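You operate a simulated robot arm through the tools that you are given. There is no shell and no other tool. Be economical: measure what you need, move in short steps, check, and stop when the job is done.

The job below is to be done with a simulated robot arm. You get a single attempt, and the scene is never put back.

## Task
Print the loaded board, move it to OUT and lower the frame.
Fine: one stroke, with the frame latched; latch left free at the end; the lamp and the other boards stay.

Only the result counts: the job must be done as asked and must still hold three seconds after the hand-in. Knocking over, shifting, dropping, spilling or breaking anything else fails it.

## Robot
A 6-joint arm with a two-finger parallel gripper, fixed in place. Base frame: the origin is at the foot of the arm, x ahead of it, y to its left, z up; the work surface is at about z = 0.824. Lengths are in m, angles in degrees, forces in N, time in s.
With the tool pointing down near the work surface it reaches from about 0.36 to 0.82 m from the base axis. Its first joint turns from -166.0 to 166.0 degrees. Payload 3.91 kg.
The tool frame sits at the grasp point between the pads (the TCP): z along the fingers, y along the line on which they close. The tips reach 0.03 m beyond it. The gripper opens to 0.11 m. The fingers are 0.02 m wide and 0.01 m thick; the gripper's body (0.048 by 0.112 m) begins 0.055 m behind the TCP.
Orientation is that of the tool frame in the base frame, as a unit quaternion [x, y, z, w]. With the fingers straight down and closing along the base's y, the tool's x points along the base's -x, its y along +y and its z along -z.

## Interface
- The arm moves only by the tool play_rows. Its argument "increments" is a list of rows, each a list of 7 numbers: the shift along the base's x, y, z in m, then the turn, a rotation vector about the base's x, y, z in degrees, then the gripper command, from -1 (shut) to 1 (fully open), values between in proportion. In form: [[dx, dy, dz, ax, ay, az, fingers], ...]. A call has 1 to 10 rows; each row is the pose to reach, as a shift and turn from the pose commanded when the call began. Rows are played at 5 a second. More than 0.05 m and 8.6 degrees between two rows, or a gripper value outside its range, and nothing of the call is played. A pose out of reach is approached as far as the arm can. The call stops where the force on the tool passes 50 N (or 10 N more than at its start, if that is more) or the arm is blocked; 0.2 s more then pass. Each finger travels about 0.045 m/s and halts on what it meets, pressing with about 28 N; the grip force reading is that of the motor and also rises with nothing between the fingers. The clock runs only during rows and for 0.2 s after the last one: add rows that repeat a pose to give the fingers time. It gives the time, the measured TCP pose, the force on the tool (base axes), the opening and the grip force at its end, in the units of the frame above (readings bear some noise), with the torque about the TCP (base axes, N m) and any sound that the robot's microphone picked up.
- Cameras (640 x 400 px; columns grow to the right, rows downward): "scene" is fixed at [0.0536, 0.4941, 1.6701]; the picture's right is [-0.06, -1.00, 0.00], its down [-0.94, 0.06, -0.33] and it looks along [0.32, -0.02, -0.95] (base axes); focal length 257 px, centre (320, 200). "wrist" rides on the gripper at [0.077, 0.007, -0.114] in the tool frame; the picture's right is [-0.09, 1.00, 0.00], its down [-0.80, -0.07, -0.59] and it looks along [-0.59, -0.05, 0.80] (tool axes); focal length 270 px, centre (320, 200). There is no depth. A picture from a camera that has moved, and an enlarged one, comes with that camera's place and axes in the base frame and with its lens. The place of the scene camera against the robot may be out by one fixed shift of up to 0.018 m in any direction.
- capture(camera): a new picture of that camera. The clock stands still meanwhile.
- move_column(by): slides the trunk up (or, below 0, down) by that many m; the arm rides with it, the base frame stays. It gives what a move gives, with no picture.
- zoom(camera, box): a new picture of the part [left, top, right, bottom] of that camera's present view, enlarged. The clock stands still meanwhile.
- hand_in(): hands the job in; it is judged then, once.

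Go step by step. Nothing tells you positions but the pictures and the camera data: compare them with the known pose of the tool, close in by small moves and look again before you grip or let go. The budget is 120 turns and 64 pictures, counting those below and the enlarged ones. Unless the task says otherwise, let go and move clear before handing in, and close with one line.

The tools are called as name(argument=value, ...) on one line, values as JSON. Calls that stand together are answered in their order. play_rows: Moves the arm, as the interface text tells. Its arguments: {"type":"object","properties":{"increments":{"type":"array","items":{"type":"array","items":{"type":"number"}}}},"required":["increments"]} The other tools are called the same way: move_column (by) slides the trunk up or down; capture (camera) takes a picture; zoom (camera, box) takes an enlarged picture of a part of a camera's view; hand_in () hands the job in.

At the start:

```text
t: 0.0
tcp_pos: [0.3051, 0.4048, 1.3206]
ee_rot: [0.001, 1.0, 0.0, 0.0]
force: [-0.2, 0.1, 0.3]
moment: [-0.04, -0.01, -0.01]
opening: 0.1101
grasp_force: 0.0
trunk travel left (down, up): [-0.55, 0.06]
```

scene: 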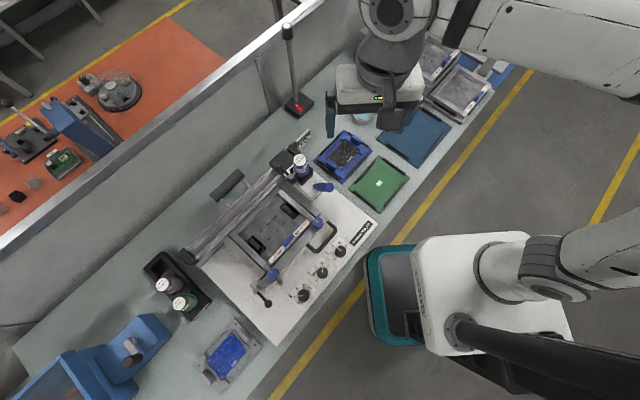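
wrist: 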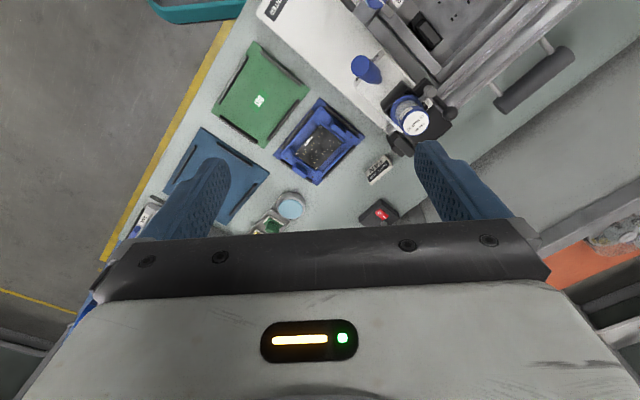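

I see what looks like a stencil printer (frame, squeegee, latch) on a bench, with trays beside it. I'll zoom in to identify the parts and labels.

zoom(camera="scene", box=[180, 130, 390, 345])

zoom(camera="scene", box=[270, 20, 520, 220])

zoom(camera="scene", box=[0, 240, 300, 400])

```text
1.86 times, centred on (285, 238) of scene
camera zoom: at [0.0536, 0.4941, 1.6701], right [-0.06, -1.0, 0.0], down [-0.94, 0.06, -0.33], along [0.32, -0.02, -0.95], focal length 478 px, centre (385, 130)
```

zoom: 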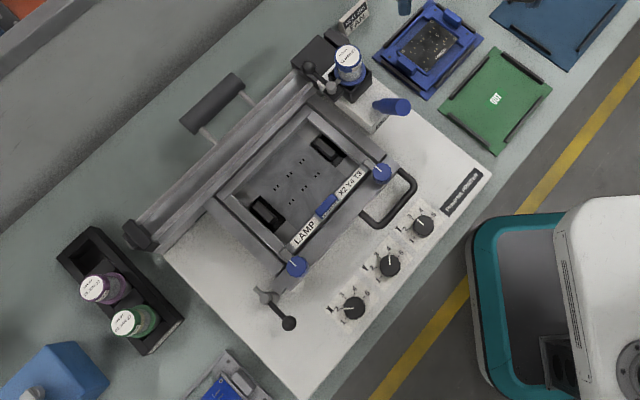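

```text
2.00 times, centred on (395, 120) of scene
camera zoom: at [0.0536, 0.4941, 1.6701], right [-0.06, -1.0, 0.0], down [-0.94, 0.06, -0.33], along [0.32, -0.02, -0.95], focal length 514 px, centre (170, 360)
```

zoom: 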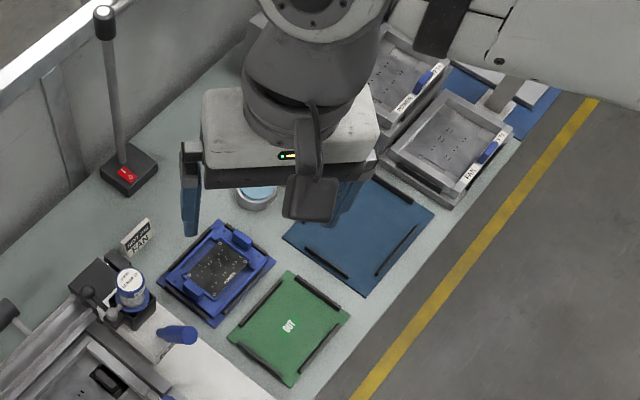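

```text
2.13 times, centred on (150, 320) of scene
camera zoom: at [0.0536, 0.4941, 1.6701], right [-0.06, -1.0, 0.0], down [-0.94, 0.06, -0.33], along [0.32, -0.02, -0.95], focal length 548 px, centre (683, -56)
```

zoom: 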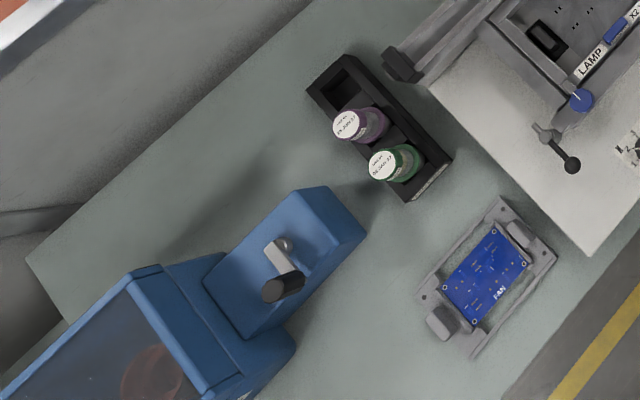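

The printer carries a LAMP stencil in its frame, with the OUT mat in green and several other boards and carriers about. I'll bring the wrist camera over for a closer look at the printer.

play_rows(increments=[[-0.04, 0.018, 0, 0, 0, 0, 1], [-0.08, 0.036, 0, 0, 0, 0, 1], [-0.12, 0.054, 0, 0, 0, 0, 1], [-0.16, 0.072, 0, 0, 0, 0, 1], [-0.2, 0.09, 0, 0, 0, 0, 1], [-0.24, 0.108, 0, 0, 0, 0, 1], [-0.28, 0.126, 0, 0, 0, 0, 1], [-0.32, 0.144, 0, 0, 0, 0, 1], [-0.36, 0.162, 0, 0, 0, 0, 1], [-0.38, 0.175, 0, 0, 0, 0, 1]])

capture(camera="wrist")

capture(camera="scene")

```text
t: 2.2
tcp_pos: [-0.0769, 0.5786, 1.3207]
ee_rot: [0.0, 1.0, 0.0, 0.001]
force: [0.7, 0.5, 0.2]
moment: [0.0, 0.01, -0.02]
opening: 0.11
grasp_force: 0.1
trunk travel left (down, up): [-0.55, 0.06]
```

```text
58 pictures are left
camera wrist: at [-0.1541, 0.5856, 1.4347], right [0.09, 1.0, 0.0], down [0.8, -0.07, 0.59], along [0.59, -0.05, -0.8], focal length 270 px, centre (320, 200)
```

wrist: 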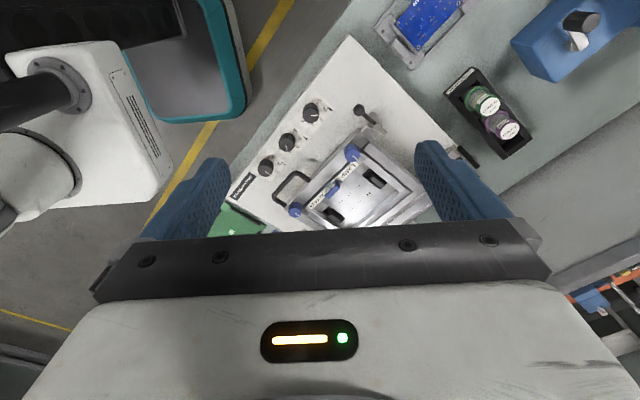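

```text
57 pictures are left
```

scene: 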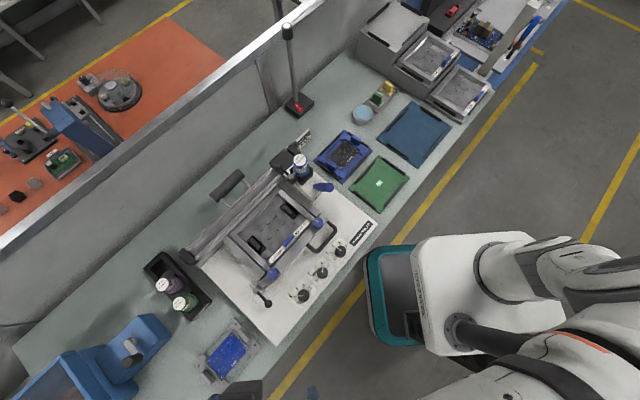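

The view is clear now; I'll zoom on the printer's parts and the far end.

zoom(camera="scene", box=[235, 130, 345, 210])

zoom(camera="scene", box=[230, 195, 380, 315])

zoom(camera="scene", box=[310, 0, 560, 220])

zoom(camera="wrist", box=[220, 60, 460, 240])

```text
5.00 times, centred on (290, 170) of scene
camera zoom: at [0.0536, 0.4941, 1.6701], right [-0.06, -1.0, 0.0], down [-0.94, 0.06, -0.33], along [0.32, -0.02, -0.95], focal length 1284 px, centre (470, 350)
```

zoom: 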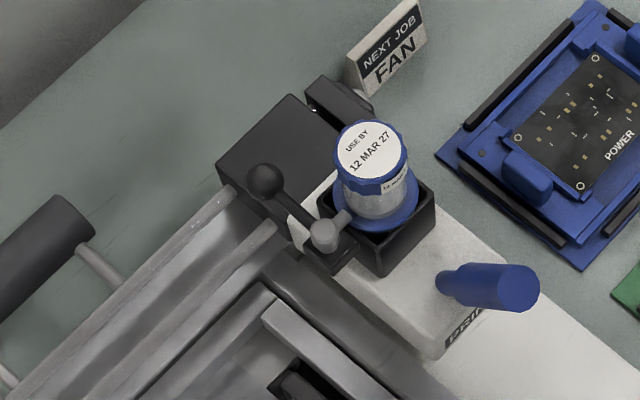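

```text
3.33 times, centred on (305, 255) of scene
camera zoom: at [0.0536, 0.4941, 1.6701], right [-0.06, -1.0, 0.0], down [-0.94, 0.06, -0.33], along [0.32, -0.02, -0.95], focal length 856 px, centre (370, 17)
```

zoom: 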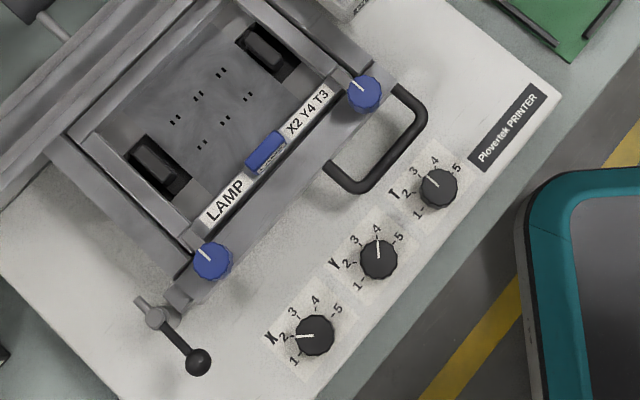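

```text
1.82 times, centred on (435, 110) of scene
camera zoom: at [0.0536, 0.4941, 1.6701], right [-0.06, -1.0, 0.0], down [-0.94, 0.06, -0.33], along [0.32, -0.02, -0.95], focal length 467 px, centre (111, 364)
```

zoom: 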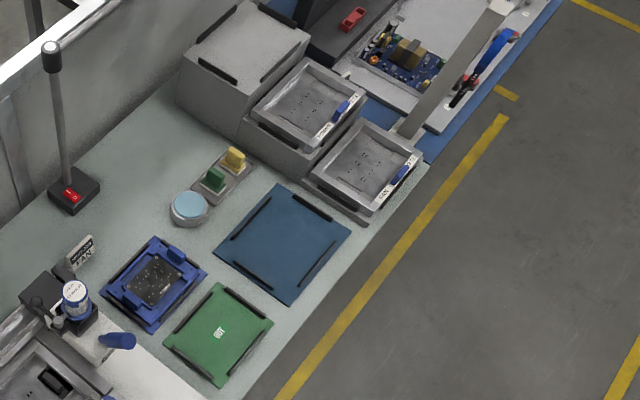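

```text
2.22 times, centred on (340, 150) of wrist
camera zoom: at [-0.1541, 0.5856, 1.4347], right [0.09, 1.0, 0.0], down [0.8, -0.07, 0.59], along [0.59, -0.05, -0.8], focal length 601 px, centre (276, 311)
```

zoom: 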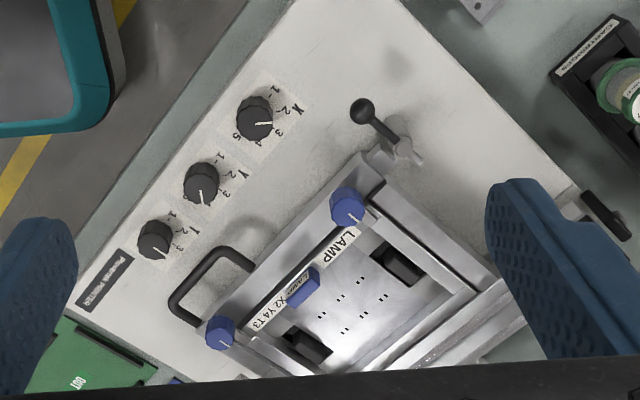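

Dials already read X2 Y4 T3, matching the LAMP stencil; the frame seems down, a ball lever at its front left looks like the latch and the blue handle is by a PRINT label. I'll go lower for closer pictures.

play_rows(increments=[[0.005, 0, -0.04, 0, 0, 0, 1], [0.01, 0, -0.08, 0, 0, 0, 1], [0.015, 0, -0.12, 0, 0, 0, 1], [0.02, 0, -0.16, 0, 0, 0, 1], [0.02, 0, -0.18, 0, 0, 0, 1]])

capture(camera="wrist")

```text
t: 3.4
tcp_pos: [-0.0529, 0.5784, 1.1405]
ee_rot: [0.0, 1.0, 0.0, 0.0]
force: [0.3, -0.7, 0.9]
moment: [0.0, -0.01, -0.05]
opening: 0.1099
grasp_force: 0.0
trunk travel left (down, up): [-0.55, 0.06]
```

```text
52 pictures are left
camera wrist: at [-0.1301, 0.5852, 1.2544], right [0.09, 1.0, 0.0], down [0.8, -0.07, 0.59], along [0.59, -0.05, -0.8], focal length 270 px, centre (320, 200)
```

wrist: 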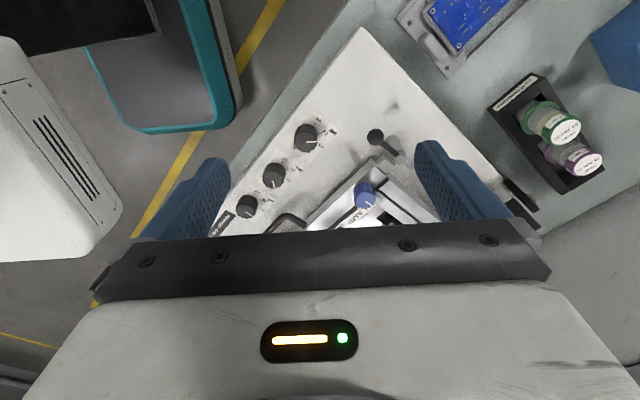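

The printer sits at 45° facing the robot base. I'll yaw the tool by 45° so the wrist camera looks straight at its front.

play_rows(increments=[[0.015, -0.027, 0.01, 0, 0, 8, 1], [0.03, -0.054, 0.02, 0, 0, 16, 1], [0.045, -0.08, 0.03, 0, 0, 24, 1], [0.06, -0.107, 0.04, 0, 0, 32, 1], [0.075, -0.134, 0.05, 0, 0, 40, 1], [0.088, -0.16, 0.05, 0, 0, 45, 1]])

play_rows(increments=[[-0.01, -0.01, -0.02, 4.95, -4.95, 0, 1], [-0.02, -0.02, -0.04, 9.9, -9.9, 0, 1], [-0.03, -0.03, -0.06, 14.8, -14.8, 0, 1], [-0.04, -0.04, -0.08, 18, -18, 0, 1]])

capture(camera="wrist")

```text
t: 4.8
tcp_pos: [0.0347, 0.4189, 1.1908]
ee_rot: [-0.383, 0.924, 0.002, 0.001]
force: [-0.1, -0.3, -0.4]
moment: [0.0, 0.01, 0.0]
opening: 0.1104
grasp_force: 0.1
trunk travel left (down, up): [-0.55, 0.06]
```

```text
t: 5.8
tcp_pos: [-0.0071, 0.3798, 1.1106]
ee_rot: [-0.373, 0.901, 0.084, 0.204]
force: [0.3, 0.1, 0.2]
moment: [-0.03, 0.01, -0.02]
opening: 0.1101
grasp_force: 0.1
trunk travel left (down, up): [-0.55, 0.06]
```

```text
51 pictures are left
camera wrist: at [-0.095, 0.3005, 1.1799], right [-0.65, 0.76, 0.04], down [0.38, 0.28, 0.88], along [0.66, 0.59, -0.47], focal length 270 px, centre (320, 200)
```

wrist: 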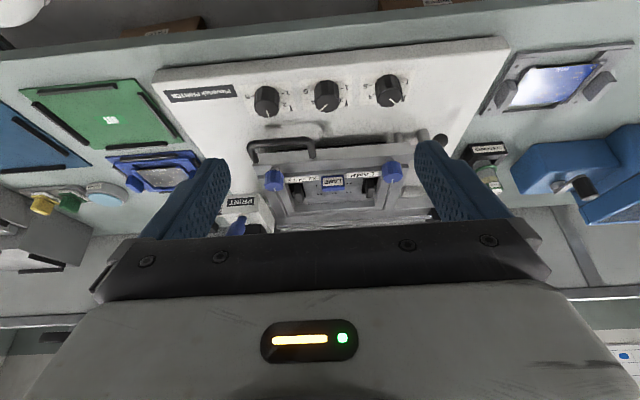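

I get a front view (upside down); I'll zoom in on it.

zoom(camera="wrist", box=[210, 110, 430, 240])

zoom(camera="wrist", box=[230, 125, 330, 240])

```text
2.91 times, centred on (320, 175) of wrist
camera zoom: at [-0.095, 0.3005, 1.1799], right [-0.65, 0.76, 0.04], down [0.38, 0.28, 0.88], along [0.66, 0.59, -0.47], focal length 786 px, centre (320, 273)
```

zoom: 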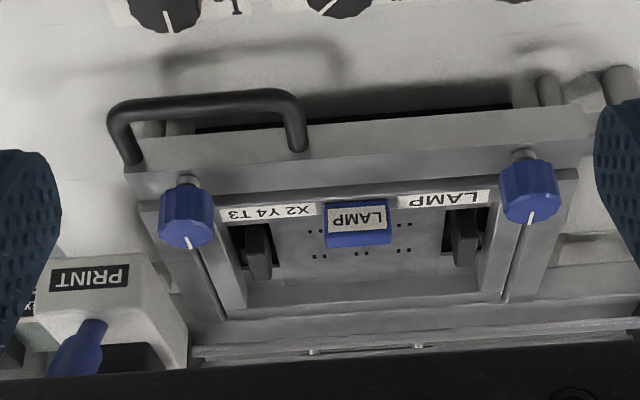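

```text
3.48 times, centred on (280, 182) of wrist
camera zoom: at [-0.095, 0.3005, 1.1799], right [-0.65, 0.76, 0.04], down [0.38, 0.28, 0.88], along [0.66, 0.59, -0.47], focal length 940 px, centre (459, 261)
```

zoom: 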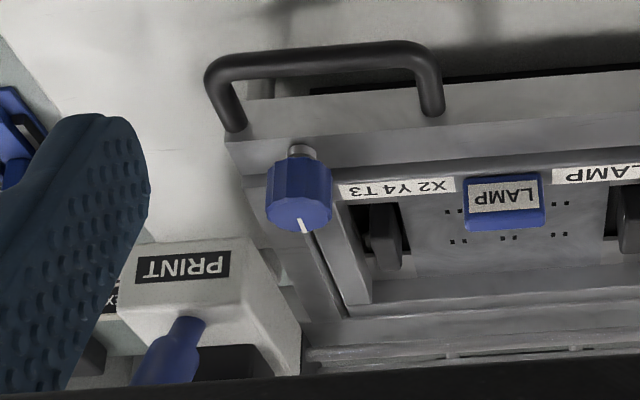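

The frame appears down with a LAMP board carrier beneath it. I'll look more closely at the latch at front left, then at the PRINT lever.

play_rows(increments=[[-0.02, 0.03, -0.03, 0, 0, 0, 1], [-0.035, 0.065, -0.05, 0, 0, 0, 1], [-0.05, 0.1, -0.06, 0, 0, 0, 1], [-0.06, 0.11, -0.07, 0, 0, 0, 1]])

zoom(camera="wrist", box=[210, 80, 430, 240])

```text
t: 6.8
tcp_pos: [-0.047, 0.4988, 1.1165]
ee_rot: [-0.338, 0.906, 0.153, 0.204]
force: [-0.1, -0.6, -0.6]
moment: [0.04, -0.03, 0.0]
opening: 0.11
grasp_force: 0.0
trunk travel left (down, up): [-0.55, 0.06]
stopped in row 4: the arm was blocked; the commanded pose is now the measured one
```

```text
2.50 times, centred on (320, 160) of wrist
camera zoom: at [-0.1349, 0.4142, 1.1804], right [-0.61, 0.77, 0.18], down [0.44, 0.14, 0.89], along [0.66, 0.62, -0.42], focal length 676 px, centre (320, 300)
```

zoom: 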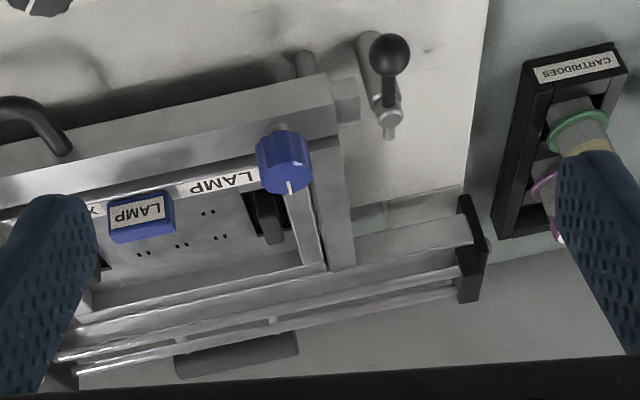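

The latch is a post with a ball lever pointing to the operator and a short hook on the other side; it needs a quarter turn clockwise to hook the frame's lug. Next I'll level the tool and look at the PRINT lever.

play_rows(increments=[[0.03, -0.01, 0.02, -5.1, 3.0, 0.8, 1], [0.07, -0.022, 0.035, -10.2, 6.0, 1.6, 1], [0.11, -0.035, 0.035, -15.2, 9.0, 2.4, 1], [0.15, -0.05, 0.035, -20.3, 12.0, 3.2, 1], [0.19, -0.065, 0.035, -25.4, 15.0, 4.0, 1], [0.23, -0.08, 0.035, -25.4, 15.0, 4.0, 1], [0.27, -0.095, 0.035, -25.4, 15.0, 4.0, 1], [0.31, -0.107, 0.035, -25.4, 15.0, 4.0, 1]])

capture(camera="wrist")

```text
t: 8.6
tcp_pos: [0.261, 0.3915, 1.1502]
ee_rot: [-0.385, 0.923, 0.002, 0.001]
force: [-0.1, -0.2, 0.6]
moment: [0.0, 0.01, 0.0]
opening: 0.11
grasp_force: 0.1
trunk travel left (down, up): [-0.55, 0.06]
```

```text
47 pictures are left
camera wrist: at [0.2023, 0.3414, 1.264], right [-0.65, 0.76, 0.0], down [0.61, 0.52, 0.6], along [0.45, 0.39, -0.8], focal length 270 px, centre (320, 200)
```

wrist: 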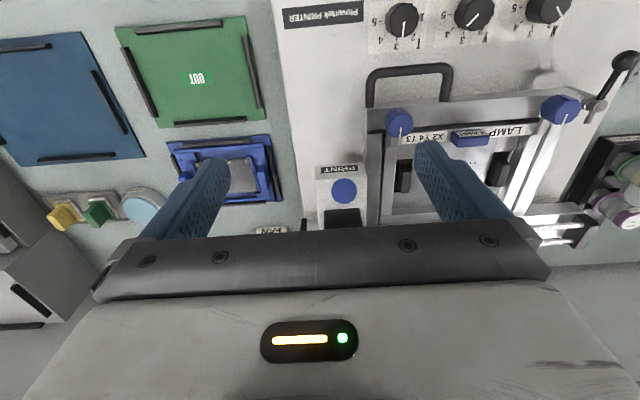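

The blue PRINT handle shows near the image centre; I'll zoom on it here.

zoom(camera="wrist", box=[280, 130, 420, 240])

zoom(camera="wrist", box=[340, 40, 640, 240])

```text
3.64 times, centred on (350, 185) of wrist
camera zoom: at [0.2023, 0.3414, 1.264], right [-0.65, 0.76, 0.0], down [0.61, 0.52, 0.6], along [0.45, 0.39, -0.8], focal length 983 px, centre (211, 254)
```

zoom: 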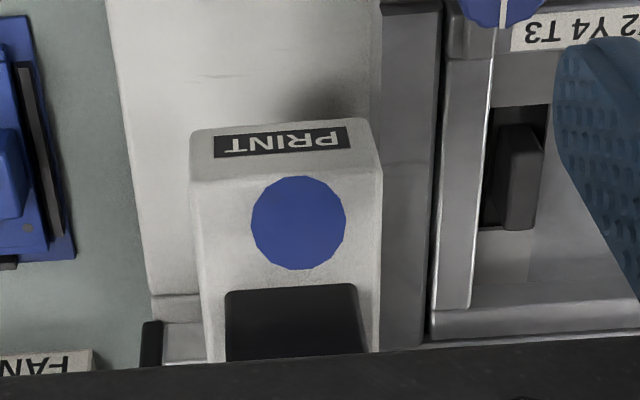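

```text
2.00 times, centred on (490, 140) of wrist
camera zoom: at [0.2023, 0.3414, 1.264], right [-0.65, 0.76, 0.0], down [0.61, 0.52, 0.6], along [0.45, 0.39, -0.8], focal length 541 px, centre (-20, 320)
```

zoom: 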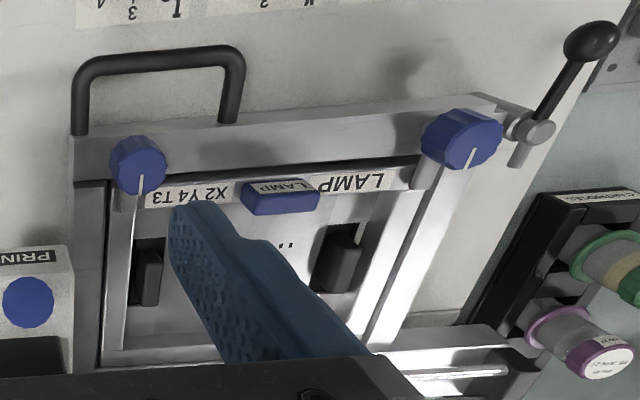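

The PRINT handle is a lever leaning toward the operator by about 30°. Now I'll close in on the latch to see how it turns.

play_rows(increments=[[-0.028, 0.032, 0, 0, 0, 0, 1], [-0.055, 0.064, 0, 0, 0, 0, 1], [-0.083, 0.096, 0, 0, 0, 0, 1], [-0.11, 0.128, 0, 0, 0, 0, 1], [-0.138, 0.16, 0, 0, 0, 0, 1], [-0.165, 0.192, -0.02, 0, 0, 0, 1], [-0.193, 0.224, -0.045, 0, 0, 0, 1], [-0.221, 0.2565, -0.06, 0, 0, 0, 1], [-0.221, 0.2565, -0.1, 0, 0, 0, 1]])

capture(camera="wrist")

```text
t: 10.6
tcp_pos: [0.0389, 0.6491, 1.0508]
ee_rot: [-0.385, 0.923, 0.001, 0.001]
force: [-0.4, 0.4, -0.1]
moment: [0.01, 0.01, -0.04]
opening: 0.1099
grasp_force: 0.1
trunk travel left (down, up): [-0.55, 0.06]
```

```text
44 pictures are left
camera wrist: at [-0.0206, 0.5994, 1.1638], right [-0.65, 0.76, 0.0], down [0.61, 0.52, 0.6], along [0.45, 0.39, -0.8], focal length 270 px, centre (320, 200)
```

wrist: 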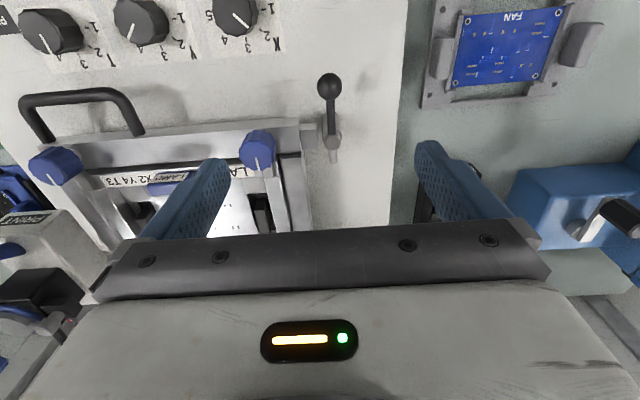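

zoom(camera="wrist", box=[270, 60, 390, 170])

zoom(camera="wrist", box=[0, 60, 320, 260])

```text
3.64 times, centred on (330, 115) of wrist
camera zoom: at [-0.0206, 0.5994, 1.1638], right [-0.65, 0.76, 0.0], down [0.61, 0.52, 0.6], along [0.45, 0.39, -0.8], focal length 983 px, centre (284, 509)
```

zoom: 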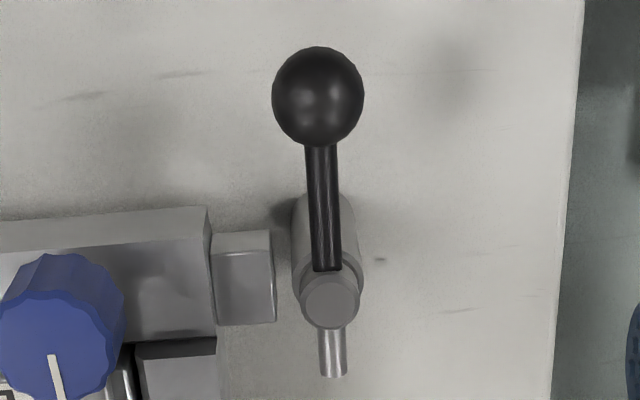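

```text
2.00 times, centred on (160, 160) of wrist
camera zoom: at [-0.0206, 0.5994, 1.1638], right [-0.65, 0.76, 0.0], down [0.61, 0.52, 0.6], along [0.45, 0.39, -0.8], focal length 541 px, centre (640, 280)
```

zoom: 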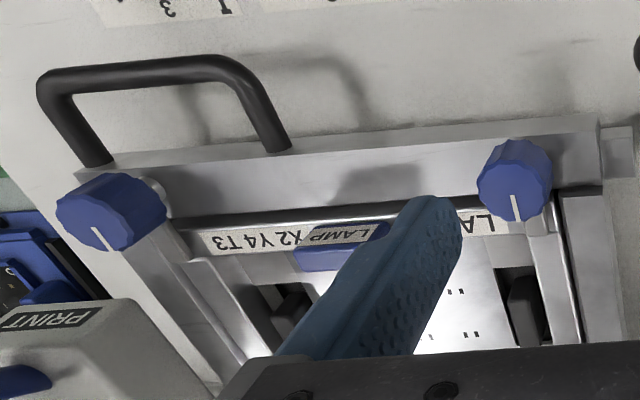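

The latch is clear: its tail pin must swing clockwise over the frame's lug, so the ball goes from the operator side to the left. Ball is about (0.018, 0.644, 0.926); I'll descend around it with the fingers half open.

play_rows(increments=[[-0.01, -0.003, 0, 0, 0, 0, 0.1], [-0.021, -0.005, 0, 0, 0, 0, 0.1], [-0.021, -0.005, -0.04, 0, 0, 0, 0.1], [-0.021, -0.005, -0.07, 0, 0, 0, 0.1]])

capture(camera="wrist")

```text
t: 11.6
tcp_pos: [0.0188, 0.6437, 0.9804]
ee_rot: [-0.386, 0.923, 0.002, 0.001]
force: [-0.2, -0.4, 0.2]
moment: [0.01, 0.01, -0.02]
opening: 0.0605
grasp_force: 0.0
trunk travel left (down, up): [-0.55, 0.06]
```

```text
41 pictures are left
camera wrist: at [-0.0399, 0.593, 1.0942], right [-0.65, 0.76, 0.0], down [0.61, 0.52, 0.6], along [0.45, 0.39, -0.8], focal length 270 px, centre (320, 200)
```

wrist: 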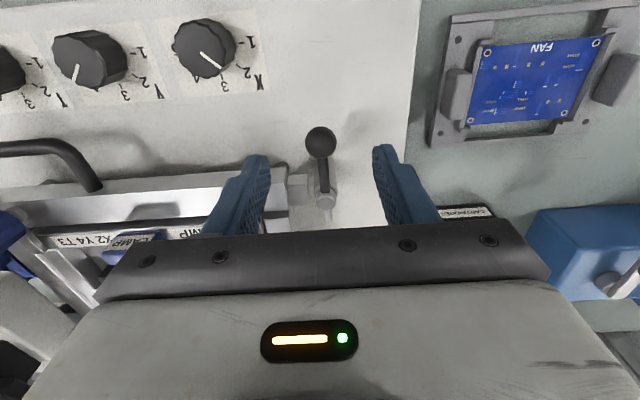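

The ball is exactly below; descending 0.055 m and closing on it.

play_rows(increments=[[0, 0, -0.03, 0, 0, 0, 0.1], [0, 0, -0.055, 0, 0, 0, 0.1], [0, 0, -0.055, 0, 0, 0, -0.4], [0, 0, -0.055, 0, 0, 0, -1], [0, 0, -0.055, 0, 0, 0, -1]])

capture(camera="wrist")

```text
t: 12.8
tcp_pos: [0.017, 0.6435, 0.9267]
ee_rot: [-0.385, 0.923, 0.002, 0.001]
force: [-1.2, 0.0, -1.8]
moment: [0.04, -0.03, 0.01]
opening: 0.0215
grasp_force: 31.5
trunk travel left (down, up): [-0.55, 0.06]
```

```text
40 pictures are left
camera wrist: at [-0.0413, 0.5929, 1.0408], right [-0.65, 0.76, 0.0], down [0.61, 0.52, 0.6], along [0.45, 0.39, -0.8], focal length 270 px, centre (320, 200)
```

wrist: 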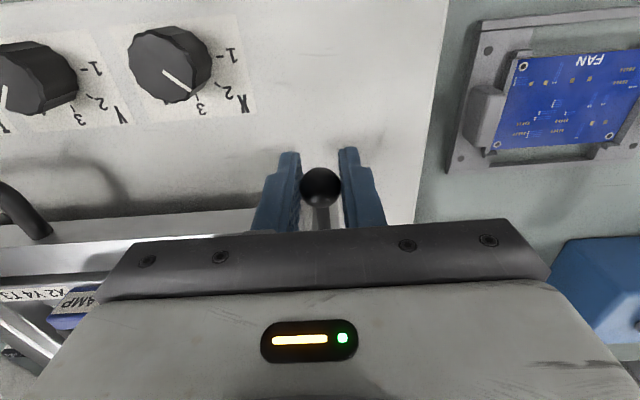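

The ball is held (opening 0.0215). Now swinging it clockwise along the arc, half the way first.

play_rows(increments=[[-0.0049, 0.0056, 0, 0, 0, -8, -1], [-0.0089, 0.0118, 0, 0, 0, -16, -1], [-0.012, 0.0185, 0, 0, 0, -24, -1], [-0.0142, 0.0256, 0, 0, 0, -32, -1], [-0.0153, 0.0329, 0, 0, 0, -40, -1], [-0.0155, 0.0403, 0, 0, 0, -48, -1]])

```text
t: 14.2
tcp_pos: [0.0024, 0.6837, 0.9271]
ee_rot: [0.024, 1.0, 0.003, 0.001]
force: [-7.4, 6.0, 6.1]
moment: [0.03, -0.2, 0.3]
opening: 0.0211
grasp_force: 44.4
trunk travel left (down, up): [-0.55, 0.06]
```

It turns freely; finishing the quarter turn.

play_rows(increments=[[0.001, 0.0073, 0, 0, 0, -8, -1], [0.0029, 0.0144, 0, 0, 0, -16, -1], [0.0057, 0.0212, 0, 0, 0, -24, -1], [0.0096, 0.0276, 0, 0, 0, -32, -1], [0.0142, 0.0334, 0, 0, 0, -40, -1]])

zoom(camera="scene", box=[200, 240, 300, 320])

```text
t: 15.4
tcp_pos: [0.0148, 0.7172, 0.9271]
ee_rot: [0.365, 0.931, 0.002, 0.001]
force: [-12.4, 12.4, 9.7]
moment: [0.19, 0.16, 0.04]
opening: 0.0211
grasp_force: 45.0
trunk travel left (down, up): [-0.55, 0.06]
```

```text
5.00 times, centred on (250, 280) of scene
camera zoom: at [0.0536, 0.4941, 1.6701], right [-0.06, -1.0, 0.0], down [-0.94, 0.06, -0.33], along [0.32, -0.02, -0.95], focal length 1284 px, centre (670, -200)
```

zoom: 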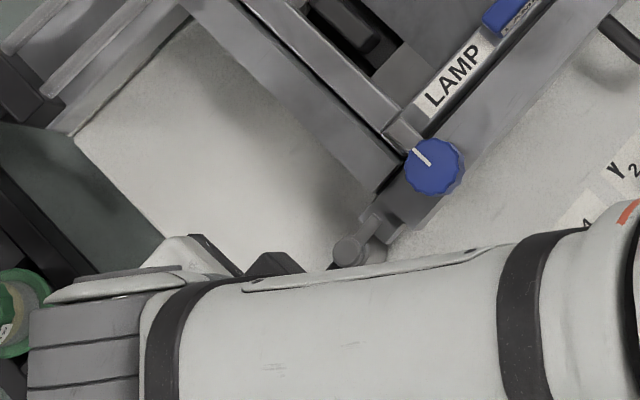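

The tail pin now lies over the lug. I'll let go, rise and check it.

play_rows(increments=[[0, 0, 0, 0, 0, 0, 0.1], [0, 0, 0, 0, 0, 0, 0.1], [0, 0, 0, 0, 0, 0, 0.1], [0, 0, 0.04, 0, 0, 0, 0.1], [0, 0, 0.08, 0, 0, 0, 0.1], [-0.03, -0.03, 0.12, 0, 0, 8, 0.1], [-0.06, -0.06, 0.12, 0, 0, 16, 0.1], [-0.08, -0.08, 0.12, 0, 0, 24, 0.1]])

capture(camera="wrist")

```text
refused: row 6 steps farther than a row can; nothing moved
```

```text
38 pictures are left
camera wrist: at [-0.0364, 0.7741, 1.0407], right [0.74, 0.67, 0.0], down [0.54, -0.6, 0.6], along [0.4, -0.44, -0.8], focal length 270 px, centre (320, 200)
```

wrist: 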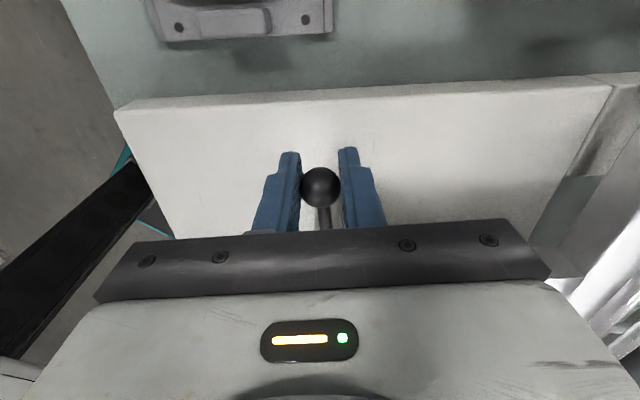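

A row was too long; same release and retreat with shorter steps.

play_rows(increments=[[0, 0, 0, 0, 0, 0, 0.1], [0, 0, 0, 0, 0, 0, 0.1], [0, 0, 0, 0, 0, 0, 0.1], [0, 0, 0.04, 0, 0, 0, 0.1], [0, 0, 0.08, 0, 0, 0, 0.1], [-0.01, -0.02, 0.12, 0, 0, 8, 0.1], [0.0, -0.05, 0.14, 0, 0, 16, 0.1], [0.01, -0.09, 0.15, 0, 0, 24, 0.1], [0.01, -0.13, 0.15, 0, 0, 32, 0.1], [0.01, -0.16, 0.15, 0, 0, 40, 0.1]])

capture(camera="wrist")

```text
t: 17.6
tcp_pos: [0.0282, 0.5572, 1.0762]
ee_rot: [0.023, 1.0, 0.001, 0.001]
force: [-0.5, 0.5, 0.2]
moment: [-0.01, -0.01, 0.04]
opening: 0.0605
grasp_force: 0.0
trunk travel left (down, up): [-0.55, 0.06]
```

```text
37 pictures are left
camera wrist: at [-0.0485, 0.5668, 1.1906], right [0.13, 0.99, 0.0], down [0.8, -0.11, 0.6], along [0.59, -0.08, -0.8], focal length 270 px, centre (320, 200)
```

wrist: 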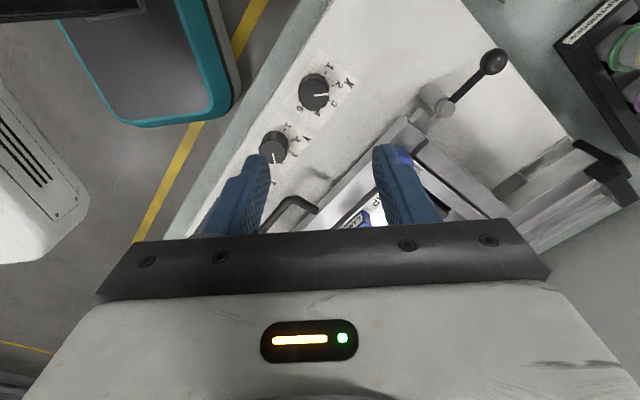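

The latch looks set over the lug. Now I'll go round to the PRINT lever's right side to see how it moves.

play_rows(increments=[[0.025, -0.013, 0.03, 0, 0, 8, 0.1], [0.05, -0.027, 0.06, 0, 0, 16, 0.1], [0.075, -0.04, 0.08, 0, 0, 24, 0.1], [0.1, -0.053, 0.1, 0, 0, 32, 0.1], [0.125, -0.067, 0.1, 0, 0, 40, 0.1], [0.15, -0.08, 0.1, 0, 0, 48, 0.1], [0.175, -0.093, 0.1, 0, 0, 56, 0.1], [0.2, -0.107, 0.1, 0, 0, 64, 0.1], [0.225, -0.12, 0.1, 0, 0, 72, 0.1], [0.25, -0.133, 0.1, 0, 0, 80, 0.1]])

play_rows(increments=[[0.025, -0.013, 0, 0, 0, 6, 0.1], [0.05, -0.027, -0.02, 0, 0, 12, 0.1]])

capture(camera="wrist")

zoom(camera="scene", box=[210, 240, 310, 320])

```text
t: 19.8
tcp_pos: [0.2762, 0.423, 1.1766]
ee_rot: [-0.625, 0.781, 0.001, 0.0]
force: [-0.4, 0.3, 0.1]
moment: [0.0, 0.03, 0.0]
opening: 0.0605
grasp_force: 0.0
trunk travel left (down, up): [-0.55, 0.06]
```

```text
t: 20.4
tcp_pos: [0.3269, 0.3985, 1.1581]
ee_rot: [-0.703, 0.711, 0.002, 0.0]
force: [0.2, 1.5, 1.0]
moment: [-0.01, 0.02, 0.0]
opening: 0.0608
grasp_force: 0.0
trunk travel left (down, up): [-0.55, 0.06]
```

```text
36 pictures are left
camera wrist: at [0.3197, 0.3206, 1.2722], right [-1.0, 0.1, 0.0], down [0.08, 0.8, 0.6], along [0.06, 0.59, -0.8], focal length 270 px, centre (320, 200)
```

wrist: 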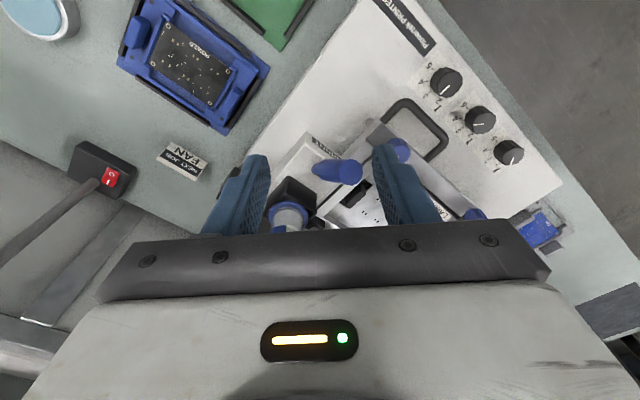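

```text
5.00 times, centred on (260, 280) of scene
camera zoom: at [0.0536, 0.4941, 1.6701], right [-0.06, -1.0, 0.0], down [-0.94, 0.06, -0.33], along [0.32, -0.02, -0.95], focal length 1284 px, centre (620, -200)
```

zoom: 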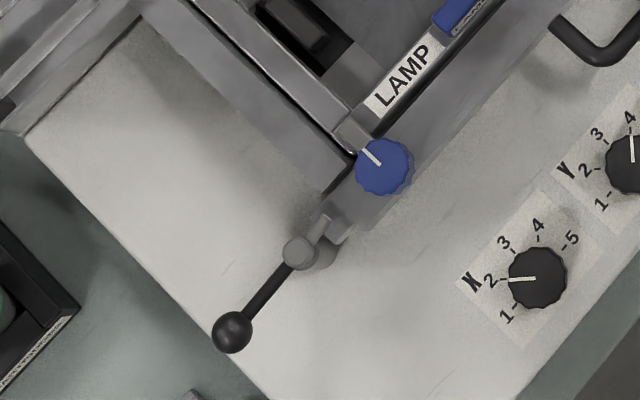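

The pin is clearly across the lug: latched. Zooming on the PRINT lever.

zoom(camera="wrist", box=[240, 110, 400, 240])

```text
3.08 times, centred on (320, 175) of wrist
camera zoom: at [0.3197, 0.3206, 1.2722], right [-1.0, 0.1, 0.0], down [0.08, 0.8, 0.6], along [0.06, 0.59, -0.8], focal length 832 px, centre (320, 277)
```

zoom: 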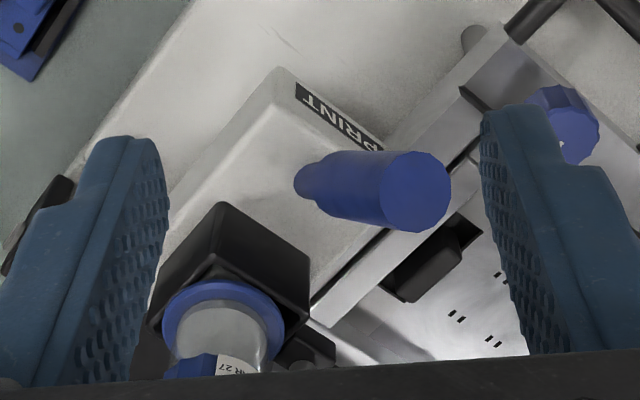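

The lever stands on top of the PRINT box, leaning straight toward the operator, with the cartridge behind it. I'll return to 45° yaw above the handle and then descend around it.

play_rows(increments=[[-0.002, 0.012, 0, 0, 0, -7.5, 0.1], [-0.004, 0.025, 0, 0, 0, -15, 0.1], [-0.006, 0.037, 0, 0, 0, -22.5, 0.1], [-0.008, 0.05, 0, 0, 0, -30, 0.1], [-0.01, 0.063, 0, 0, 0, -37.5, 0.1], [-0.012, 0.075, -0.02, 0, 0, -45, 0.1], [-0.012, 0.075, -0.06, 0, 0, -45, 0.1]])

capture(camera="wrist")

```text
t: 22.0
tcp_pos: [0.3161, 0.4725, 1.0938]
ee_rot: [-0.375, 0.927, 0.001, 0.001]
force: [0.8, -1.1, -0.6]
moment: [0.0, 0.02, -0.01]
opening: 0.0605
grasp_force: 0.0
trunk travel left (down, up): [-0.55, 0.06]
```

```text
33 pictures are left
camera wrist: at [0.256, 0.4228, 1.2075], right [-0.63, 0.78, 0.0], down [0.62, 0.51, 0.6], along [0.46, 0.38, -0.8], focal length 270 px, centre (320, 200)
```

wrist: 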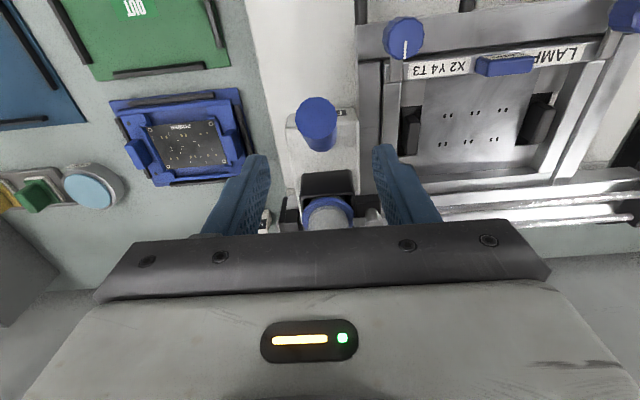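

Handle aligned between the fingers. Descending 0.077 m and gripping.

play_rows(increments=[[0, 0, -0.04, 0, 0, 0, 0.1], [0, 0, -0.077, 0, 0, 0, 0.1], [0, 0, -0.077, 0, 0, 0, -0.3], [0, 0, -0.077, 0, 0, 0, -1], [0, 0, -0.077, 0, 0, 0, -1]])

capture(camera="wrist")

```text
t: 23.2
tcp_pos: [0.3147, 0.4695, 1.0193]
ee_rot: [-0.377, 0.926, 0.001, 0.001]
force: [-2.2, 0.7, -2.1]
moment: [0.6, 0.42, 0.37]
opening: 0.0259
grasp_force: 36.1
trunk travel left (down, up): [-0.55, 0.06]
```

```text
32 pictures are left
camera wrist: at [0.2544, 0.4205, 1.1329], right [-0.63, 0.77, 0.0], down [0.62, 0.51, 0.6], along [0.46, 0.38, -0.8], focal length 270 px, centre (320, 200)
```

wrist: 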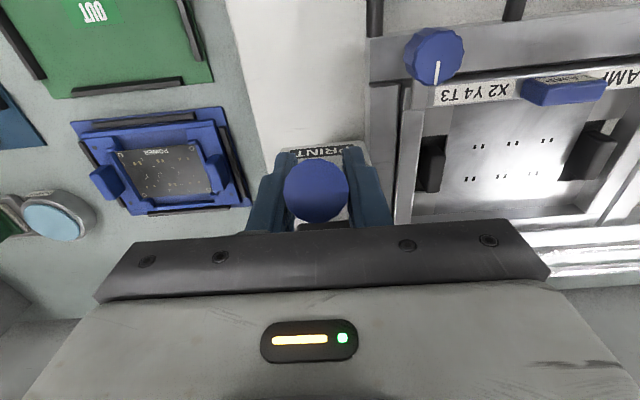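

Held at 0.026 m. I'll test gently which way it is free: 10 mm toward the operator and down.

play_rows(increments=[[-0.003, -0.003, -0.003, 0, 0, 0, -1], [-0.0058, -0.0058, -0.0057, 0, 0, 0, -1]])

```text
t: 23.8
tcp_pos: [0.3121, 0.4686, 1.0172]
ee_rot: [-0.377, 0.926, 0.006, 0.006]
force: [22.5, 19.7, 32.2]
moment: [0.63, 0.48, 0.59]
opening: 0.0253
grasp_force: 45.7
trunk travel left (down, up): [-0.55, 0.06]
```

That way resists hard, so it is against its stop there; trying the other direction (away from the operator).

play_rows(increments=[[0.0058, 0.0058, 0.0057, 0, 0, 0, -1], [0.0088, 0.0088, 0.0085, 0, 0, 0, -1], [0.0116, 0.0116, 0.011, 0, 0, 0, -1]])

```text
t: 24.6
tcp_pos: [0.3162, 0.4726, 1.023]
ee_rot: [-0.377, 0.926, -0.003, -0.004]
force: [-26.1, -25.5, -25.8]
moment: [0.8, 1.14, 0.94]
opening: 0.0264
grasp_force: 45.2
trunk travel left (down, up): [-0.55, 0.06]
```

Stiff both ways, so it isn't a swinging lever: the PRINT box seems to float above the plate as a carriage on the long rail. I'll go back to neutral and test sliding it left along the rail.

play_rows(increments=[[-0.0058, -0.0058, -0.0053, 0, 0, 0, -1], [-0.0093, -0.0023, -0.0053, 0, 0, 0, -1], [-0.0128, 0.0012, -0.0053, 0, 0, 0, -1]])

```text
t: 25.4
tcp_pos: [0.3085, 0.4797, 1.0217]
ee_rot: [-0.377, 0.926, 0.003, 0.004]
force: [3.9, 3.1, -0.4]
moment: [1.39, -0.68, 0.26]
opening: 0.0257
grasp_force: 45.8
trunk travel left (down, up): [-0.55, 0.06]
```

It moves freely that way. A quick look to see whether the whole carriage is sliding.

capture(camera="wrist")

```text
31 pictures are left
camera wrist: at [0.2489, 0.4303, 1.1347], right [-0.63, 0.78, 0.01], down [0.62, 0.5, 0.6], along [0.46, 0.38, -0.8], focal length 270 px, centre (320, 200)
```

wrist: 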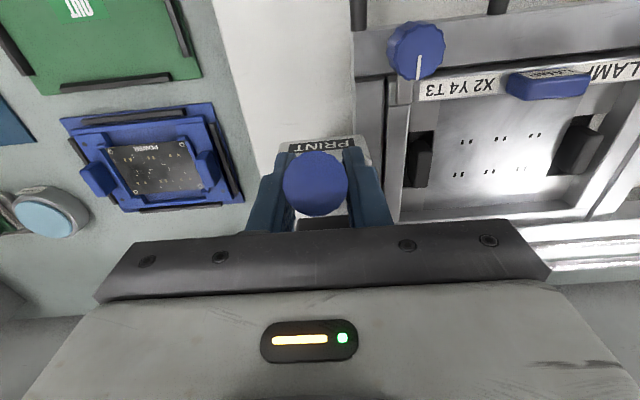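

The carriage slides along. Continuing the stroke left in one steady motion.

play_rows(increments=[[-0.0141, 0.0141, 0, 0, 0, 0, -1], [-0.0283, 0.0283, 0, 0, 0, 0, -1], [-0.0424, 0.0424, 0, 0, 0, 0, -1], [-0.0566, 0.0566, 0, 0, 0, 0, -1], [-0.0707, 0.0707, 0, 0, 0, 0, -1], [-0.0849, 0.0849, 0, 0, 0, 0, -1], [-0.099, 0.099, 0, 0, 0, 0, -1], [-0.1131, 0.1131, 0, 0, 0, 0, -1], [-0.1273, 0.1273, 0, 0, 0, 0, -1], [-0.1414, 0.1414, 0, 0, 0, 0, -1]])

```text
t: 27.6
tcp_pos: [0.1666, 0.6201, 1.0195]
ee_rot: [-0.377, 0.926, 0.001, 0.001]
force: [6.5, 8.4, 15.0]
moment: [0.06, 0.31, 0.44]
opening: 0.0259
grasp_force: 45.5
trunk travel left (down, up): [-0.55, 0.06]
```

Sliding nicely; continuing with a slight lateral correction until the end stop.

play_rows(increments=[[-0.0131, 0.0151, 0.002, 0, 0, 0, -1], [-0.0263, 0.0303, 0.002, 0, 0, 0, -1], [-0.0404, 0.0444, 0.002, 0, 0, 0, -1], [-0.0546, 0.0586, 0.002, 0, 0, 0, -1], [-0.0687, 0.0727, 0.002, 0, 0, 0, -1]])

capture(camera="scene")

```text
t: 28.8
tcp_pos: [0.0966, 0.692, 1.0215]
ee_rot: [-0.378, 0.926, 0.0, 0.0]
force: [-8.3, -6.3, -9.6]
moment: [-0.64, 1.39, 0.57]
opening: 0.0261
grasp_force: 45.0
trunk travel left (down, up): [-0.55, 0.06]
```

```text
30 pictures are left
```

scene: 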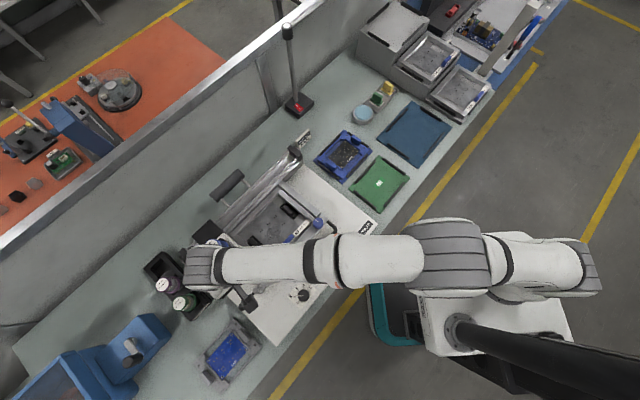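

The carriage block is near the left end of the rail; continuing gently to the stop.

play_rows(increments=[[-0.0081, 0.0061, -0.001, 0, 0, 0, -1], [-0.0152, 0.0132, -0.001, 0, 0, 0, -1], [-0.0222, 0.0202, -0.001, 0, 0, 0, -1], [-0.0293, 0.0273, -0.001, 0, 0, 0, -1], [-0.0364, 0.0344, -0.001, 0, 0, 0, -1]])

```text
t: 29.9
tcp_pos: [0.0765, 0.7121, 1.021]
ee_rot: [-0.376, 0.927, -0.006, 0.002]
force: [10.1, -26.4, 6.3]
moment: [1.38, 0.05, 0.69]
opening: 0.026
grasp_force: 44.7
trunk travel left (down, up): [-0.55, 0.06]
stopped in row 5: the force on the tool passed its limit at 58 N (the readings are from after the stop); the commanded pose is now the measured one
```

End stop reached (0.34 m of travel). Letting go and rising clear.

play_rows(increments=[[0, 0, 0, 0, 0, 0, 0.1], [0, 0, 0, 0, 0, 0, 0.1], [0, 0, 0, 0, 0, 0, 0.1], [0, 0, 0.04, 0, 0, 0, 0.1], [0, 0, 0.08, 0, 0, 0, 0.1], [-0.025, -0.025, 0.1, 0, 0, 0, 0.1], [-0.055, -0.055, 0.1, 0, 0, 0, 0.1], [-0.085, -0.085, 0.09, 0, 0, 0, 0.1]])

capture(camera="wrist")

```text
t: 31.7
tcp_pos: [-0.0137, 0.6341, 1.1084]
ee_rot: [-0.375, 0.927, -0.005, 0.001]
force: [0.7, 1.3, -0.5]
moment: [0.01, 0.01, -0.01]
opening: 0.0606
grasp_force: 0.0
trunk travel left (down, up): [-0.55, 0.06]
```

```text
29 pictures are left
camera wrist: at [-0.0743, 0.5863, 1.2226], right [-0.63, 0.78, -0.01], down [0.62, 0.51, 0.59], along [0.47, 0.37, -0.8], focal length 270 px, centre (320, 200)
```

wrist: 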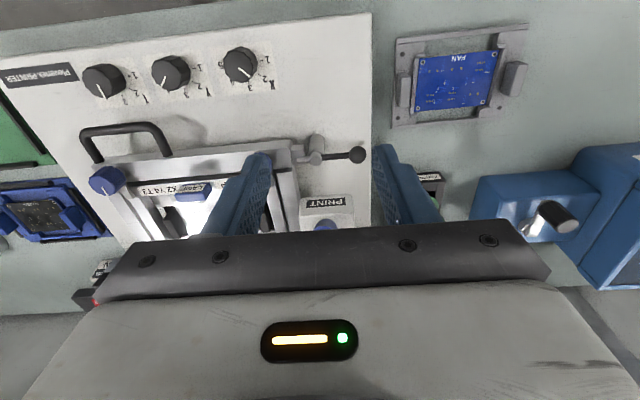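

The carriage is parked left and the pin is still over the lug. Now to unlatch: I turn the tool back to grip the ball across its lever, closing with a narrow opening to stay clear of the PRINT handle.

play_rows(increments=[[0, 0, 0, 0, 0, -8, -0.3], [0, 0, 0, 0, 0, -16, -0.3], [0, 0, 0, 0, 0, -24, -0.3], [0, 0, 0, 0, 0, -32, -0.3], [0, 0, 0, 0, 0, -40, -0.3], [0, 0, 0, 0, 0, -48, -0.3], [0, 0, 0, 0, 0, -56, -0.3], [0, 0.02, 0, 0, 0, -64, -0.3], [0.01, 0.05, 0, 0, 0, -72, -0.3], [0.027, 0.084, 0, 0, 0, -80, -0.3]])

play_rows(increments=[[0, 0, 0, 0, 0, -8, -0.3], [0, 0, -0.04, 0, 0, -10, -0.3], [0, 0, -0.08, 0, 0, -10, -0.3]])

capture(camera="wrist")

```text
t: 33.9
tcp_pos: [0.0164, 0.716, 1.1074]
ee_rot: [0.31, 0.951, -0.006, -0.002]
force: [0.5, 0.5, -0.2]
moment: [0.01, -0.02, 0.0]
opening: 0.0383
grasp_force: 0.0
trunk travel left (down, up): [-0.55, 0.06]
```

```text
t: 34.7
tcp_pos: [0.0169, 0.7162, 1.0275]
ee_rot: [0.391, 0.92, -0.004, -0.004]
force: [-1.0, 0.1, -0.4]
moment: [0.03, -0.02, 0.03]
opening: 0.0384
grasp_force: 0.0
trunk travel left (down, up): [-0.55, 0.06]
```

```text
28 pictures are left
camera wrist: at [-0.0312, 0.7772, 1.141], right [0.78, 0.63, -0.01], down [0.51, -0.62, 0.59], along [0.37, -0.47, -0.81], focal length 270 px, centre (320, 200)
```

wrist: 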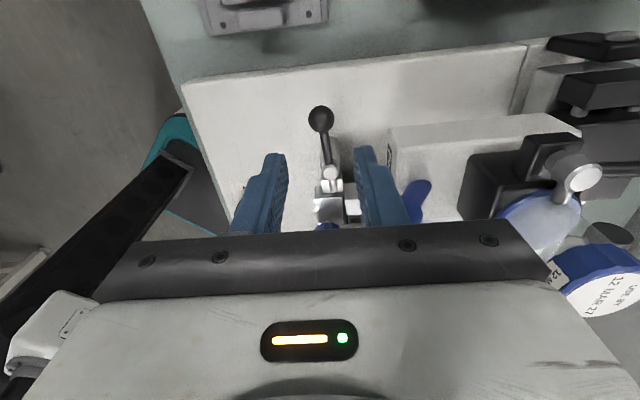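

Ball is dead centre, and the handle is beside the right finger with clearance. Descending and gripping.

play_rows(increments=[[-0.002, 0.002, -0.035, 0, 0, 0, -0.3], [-0.002, 0.002, -0.07, 0, 0, 0, -0.3], [-0.002, 0.002, -0.1, 0, 0, 0, -0.3], [-0.002, 0.002, -0.1, 0, 0, 0, -1], [-0.002, 0.002, -0.1, 0, 0, 0, -1]])

capture(camera="wrist")

```text
t: 35.2
tcp_pos: [0.0132, 0.7263, 0.9955]
ee_rot: [0.388, 0.921, 0.008, -0.007]
force: [-4.0, 2.7, 8.2]
moment: [-0.43, -0.6, 0.07]
opening: 0.0387
grasp_force: 0.1
trunk travel left (down, up): [-0.55, 0.06]
stopped in row 2: the force on the tool passed its limit at 73 N (the readings are from after the stop); the commanded pose is now the measured one
```

```text
27 pictures are left
camera wrist: at [-0.0349, 0.7838, 1.1098], right [0.78, 0.63, 0.01], down [0.51, -0.64, 0.58], along [0.37, -0.44, -0.82], focal length 270 px, centre (320, 200)
```

wrist: 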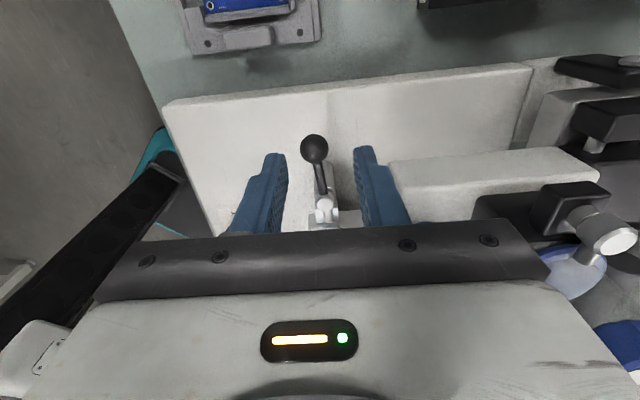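

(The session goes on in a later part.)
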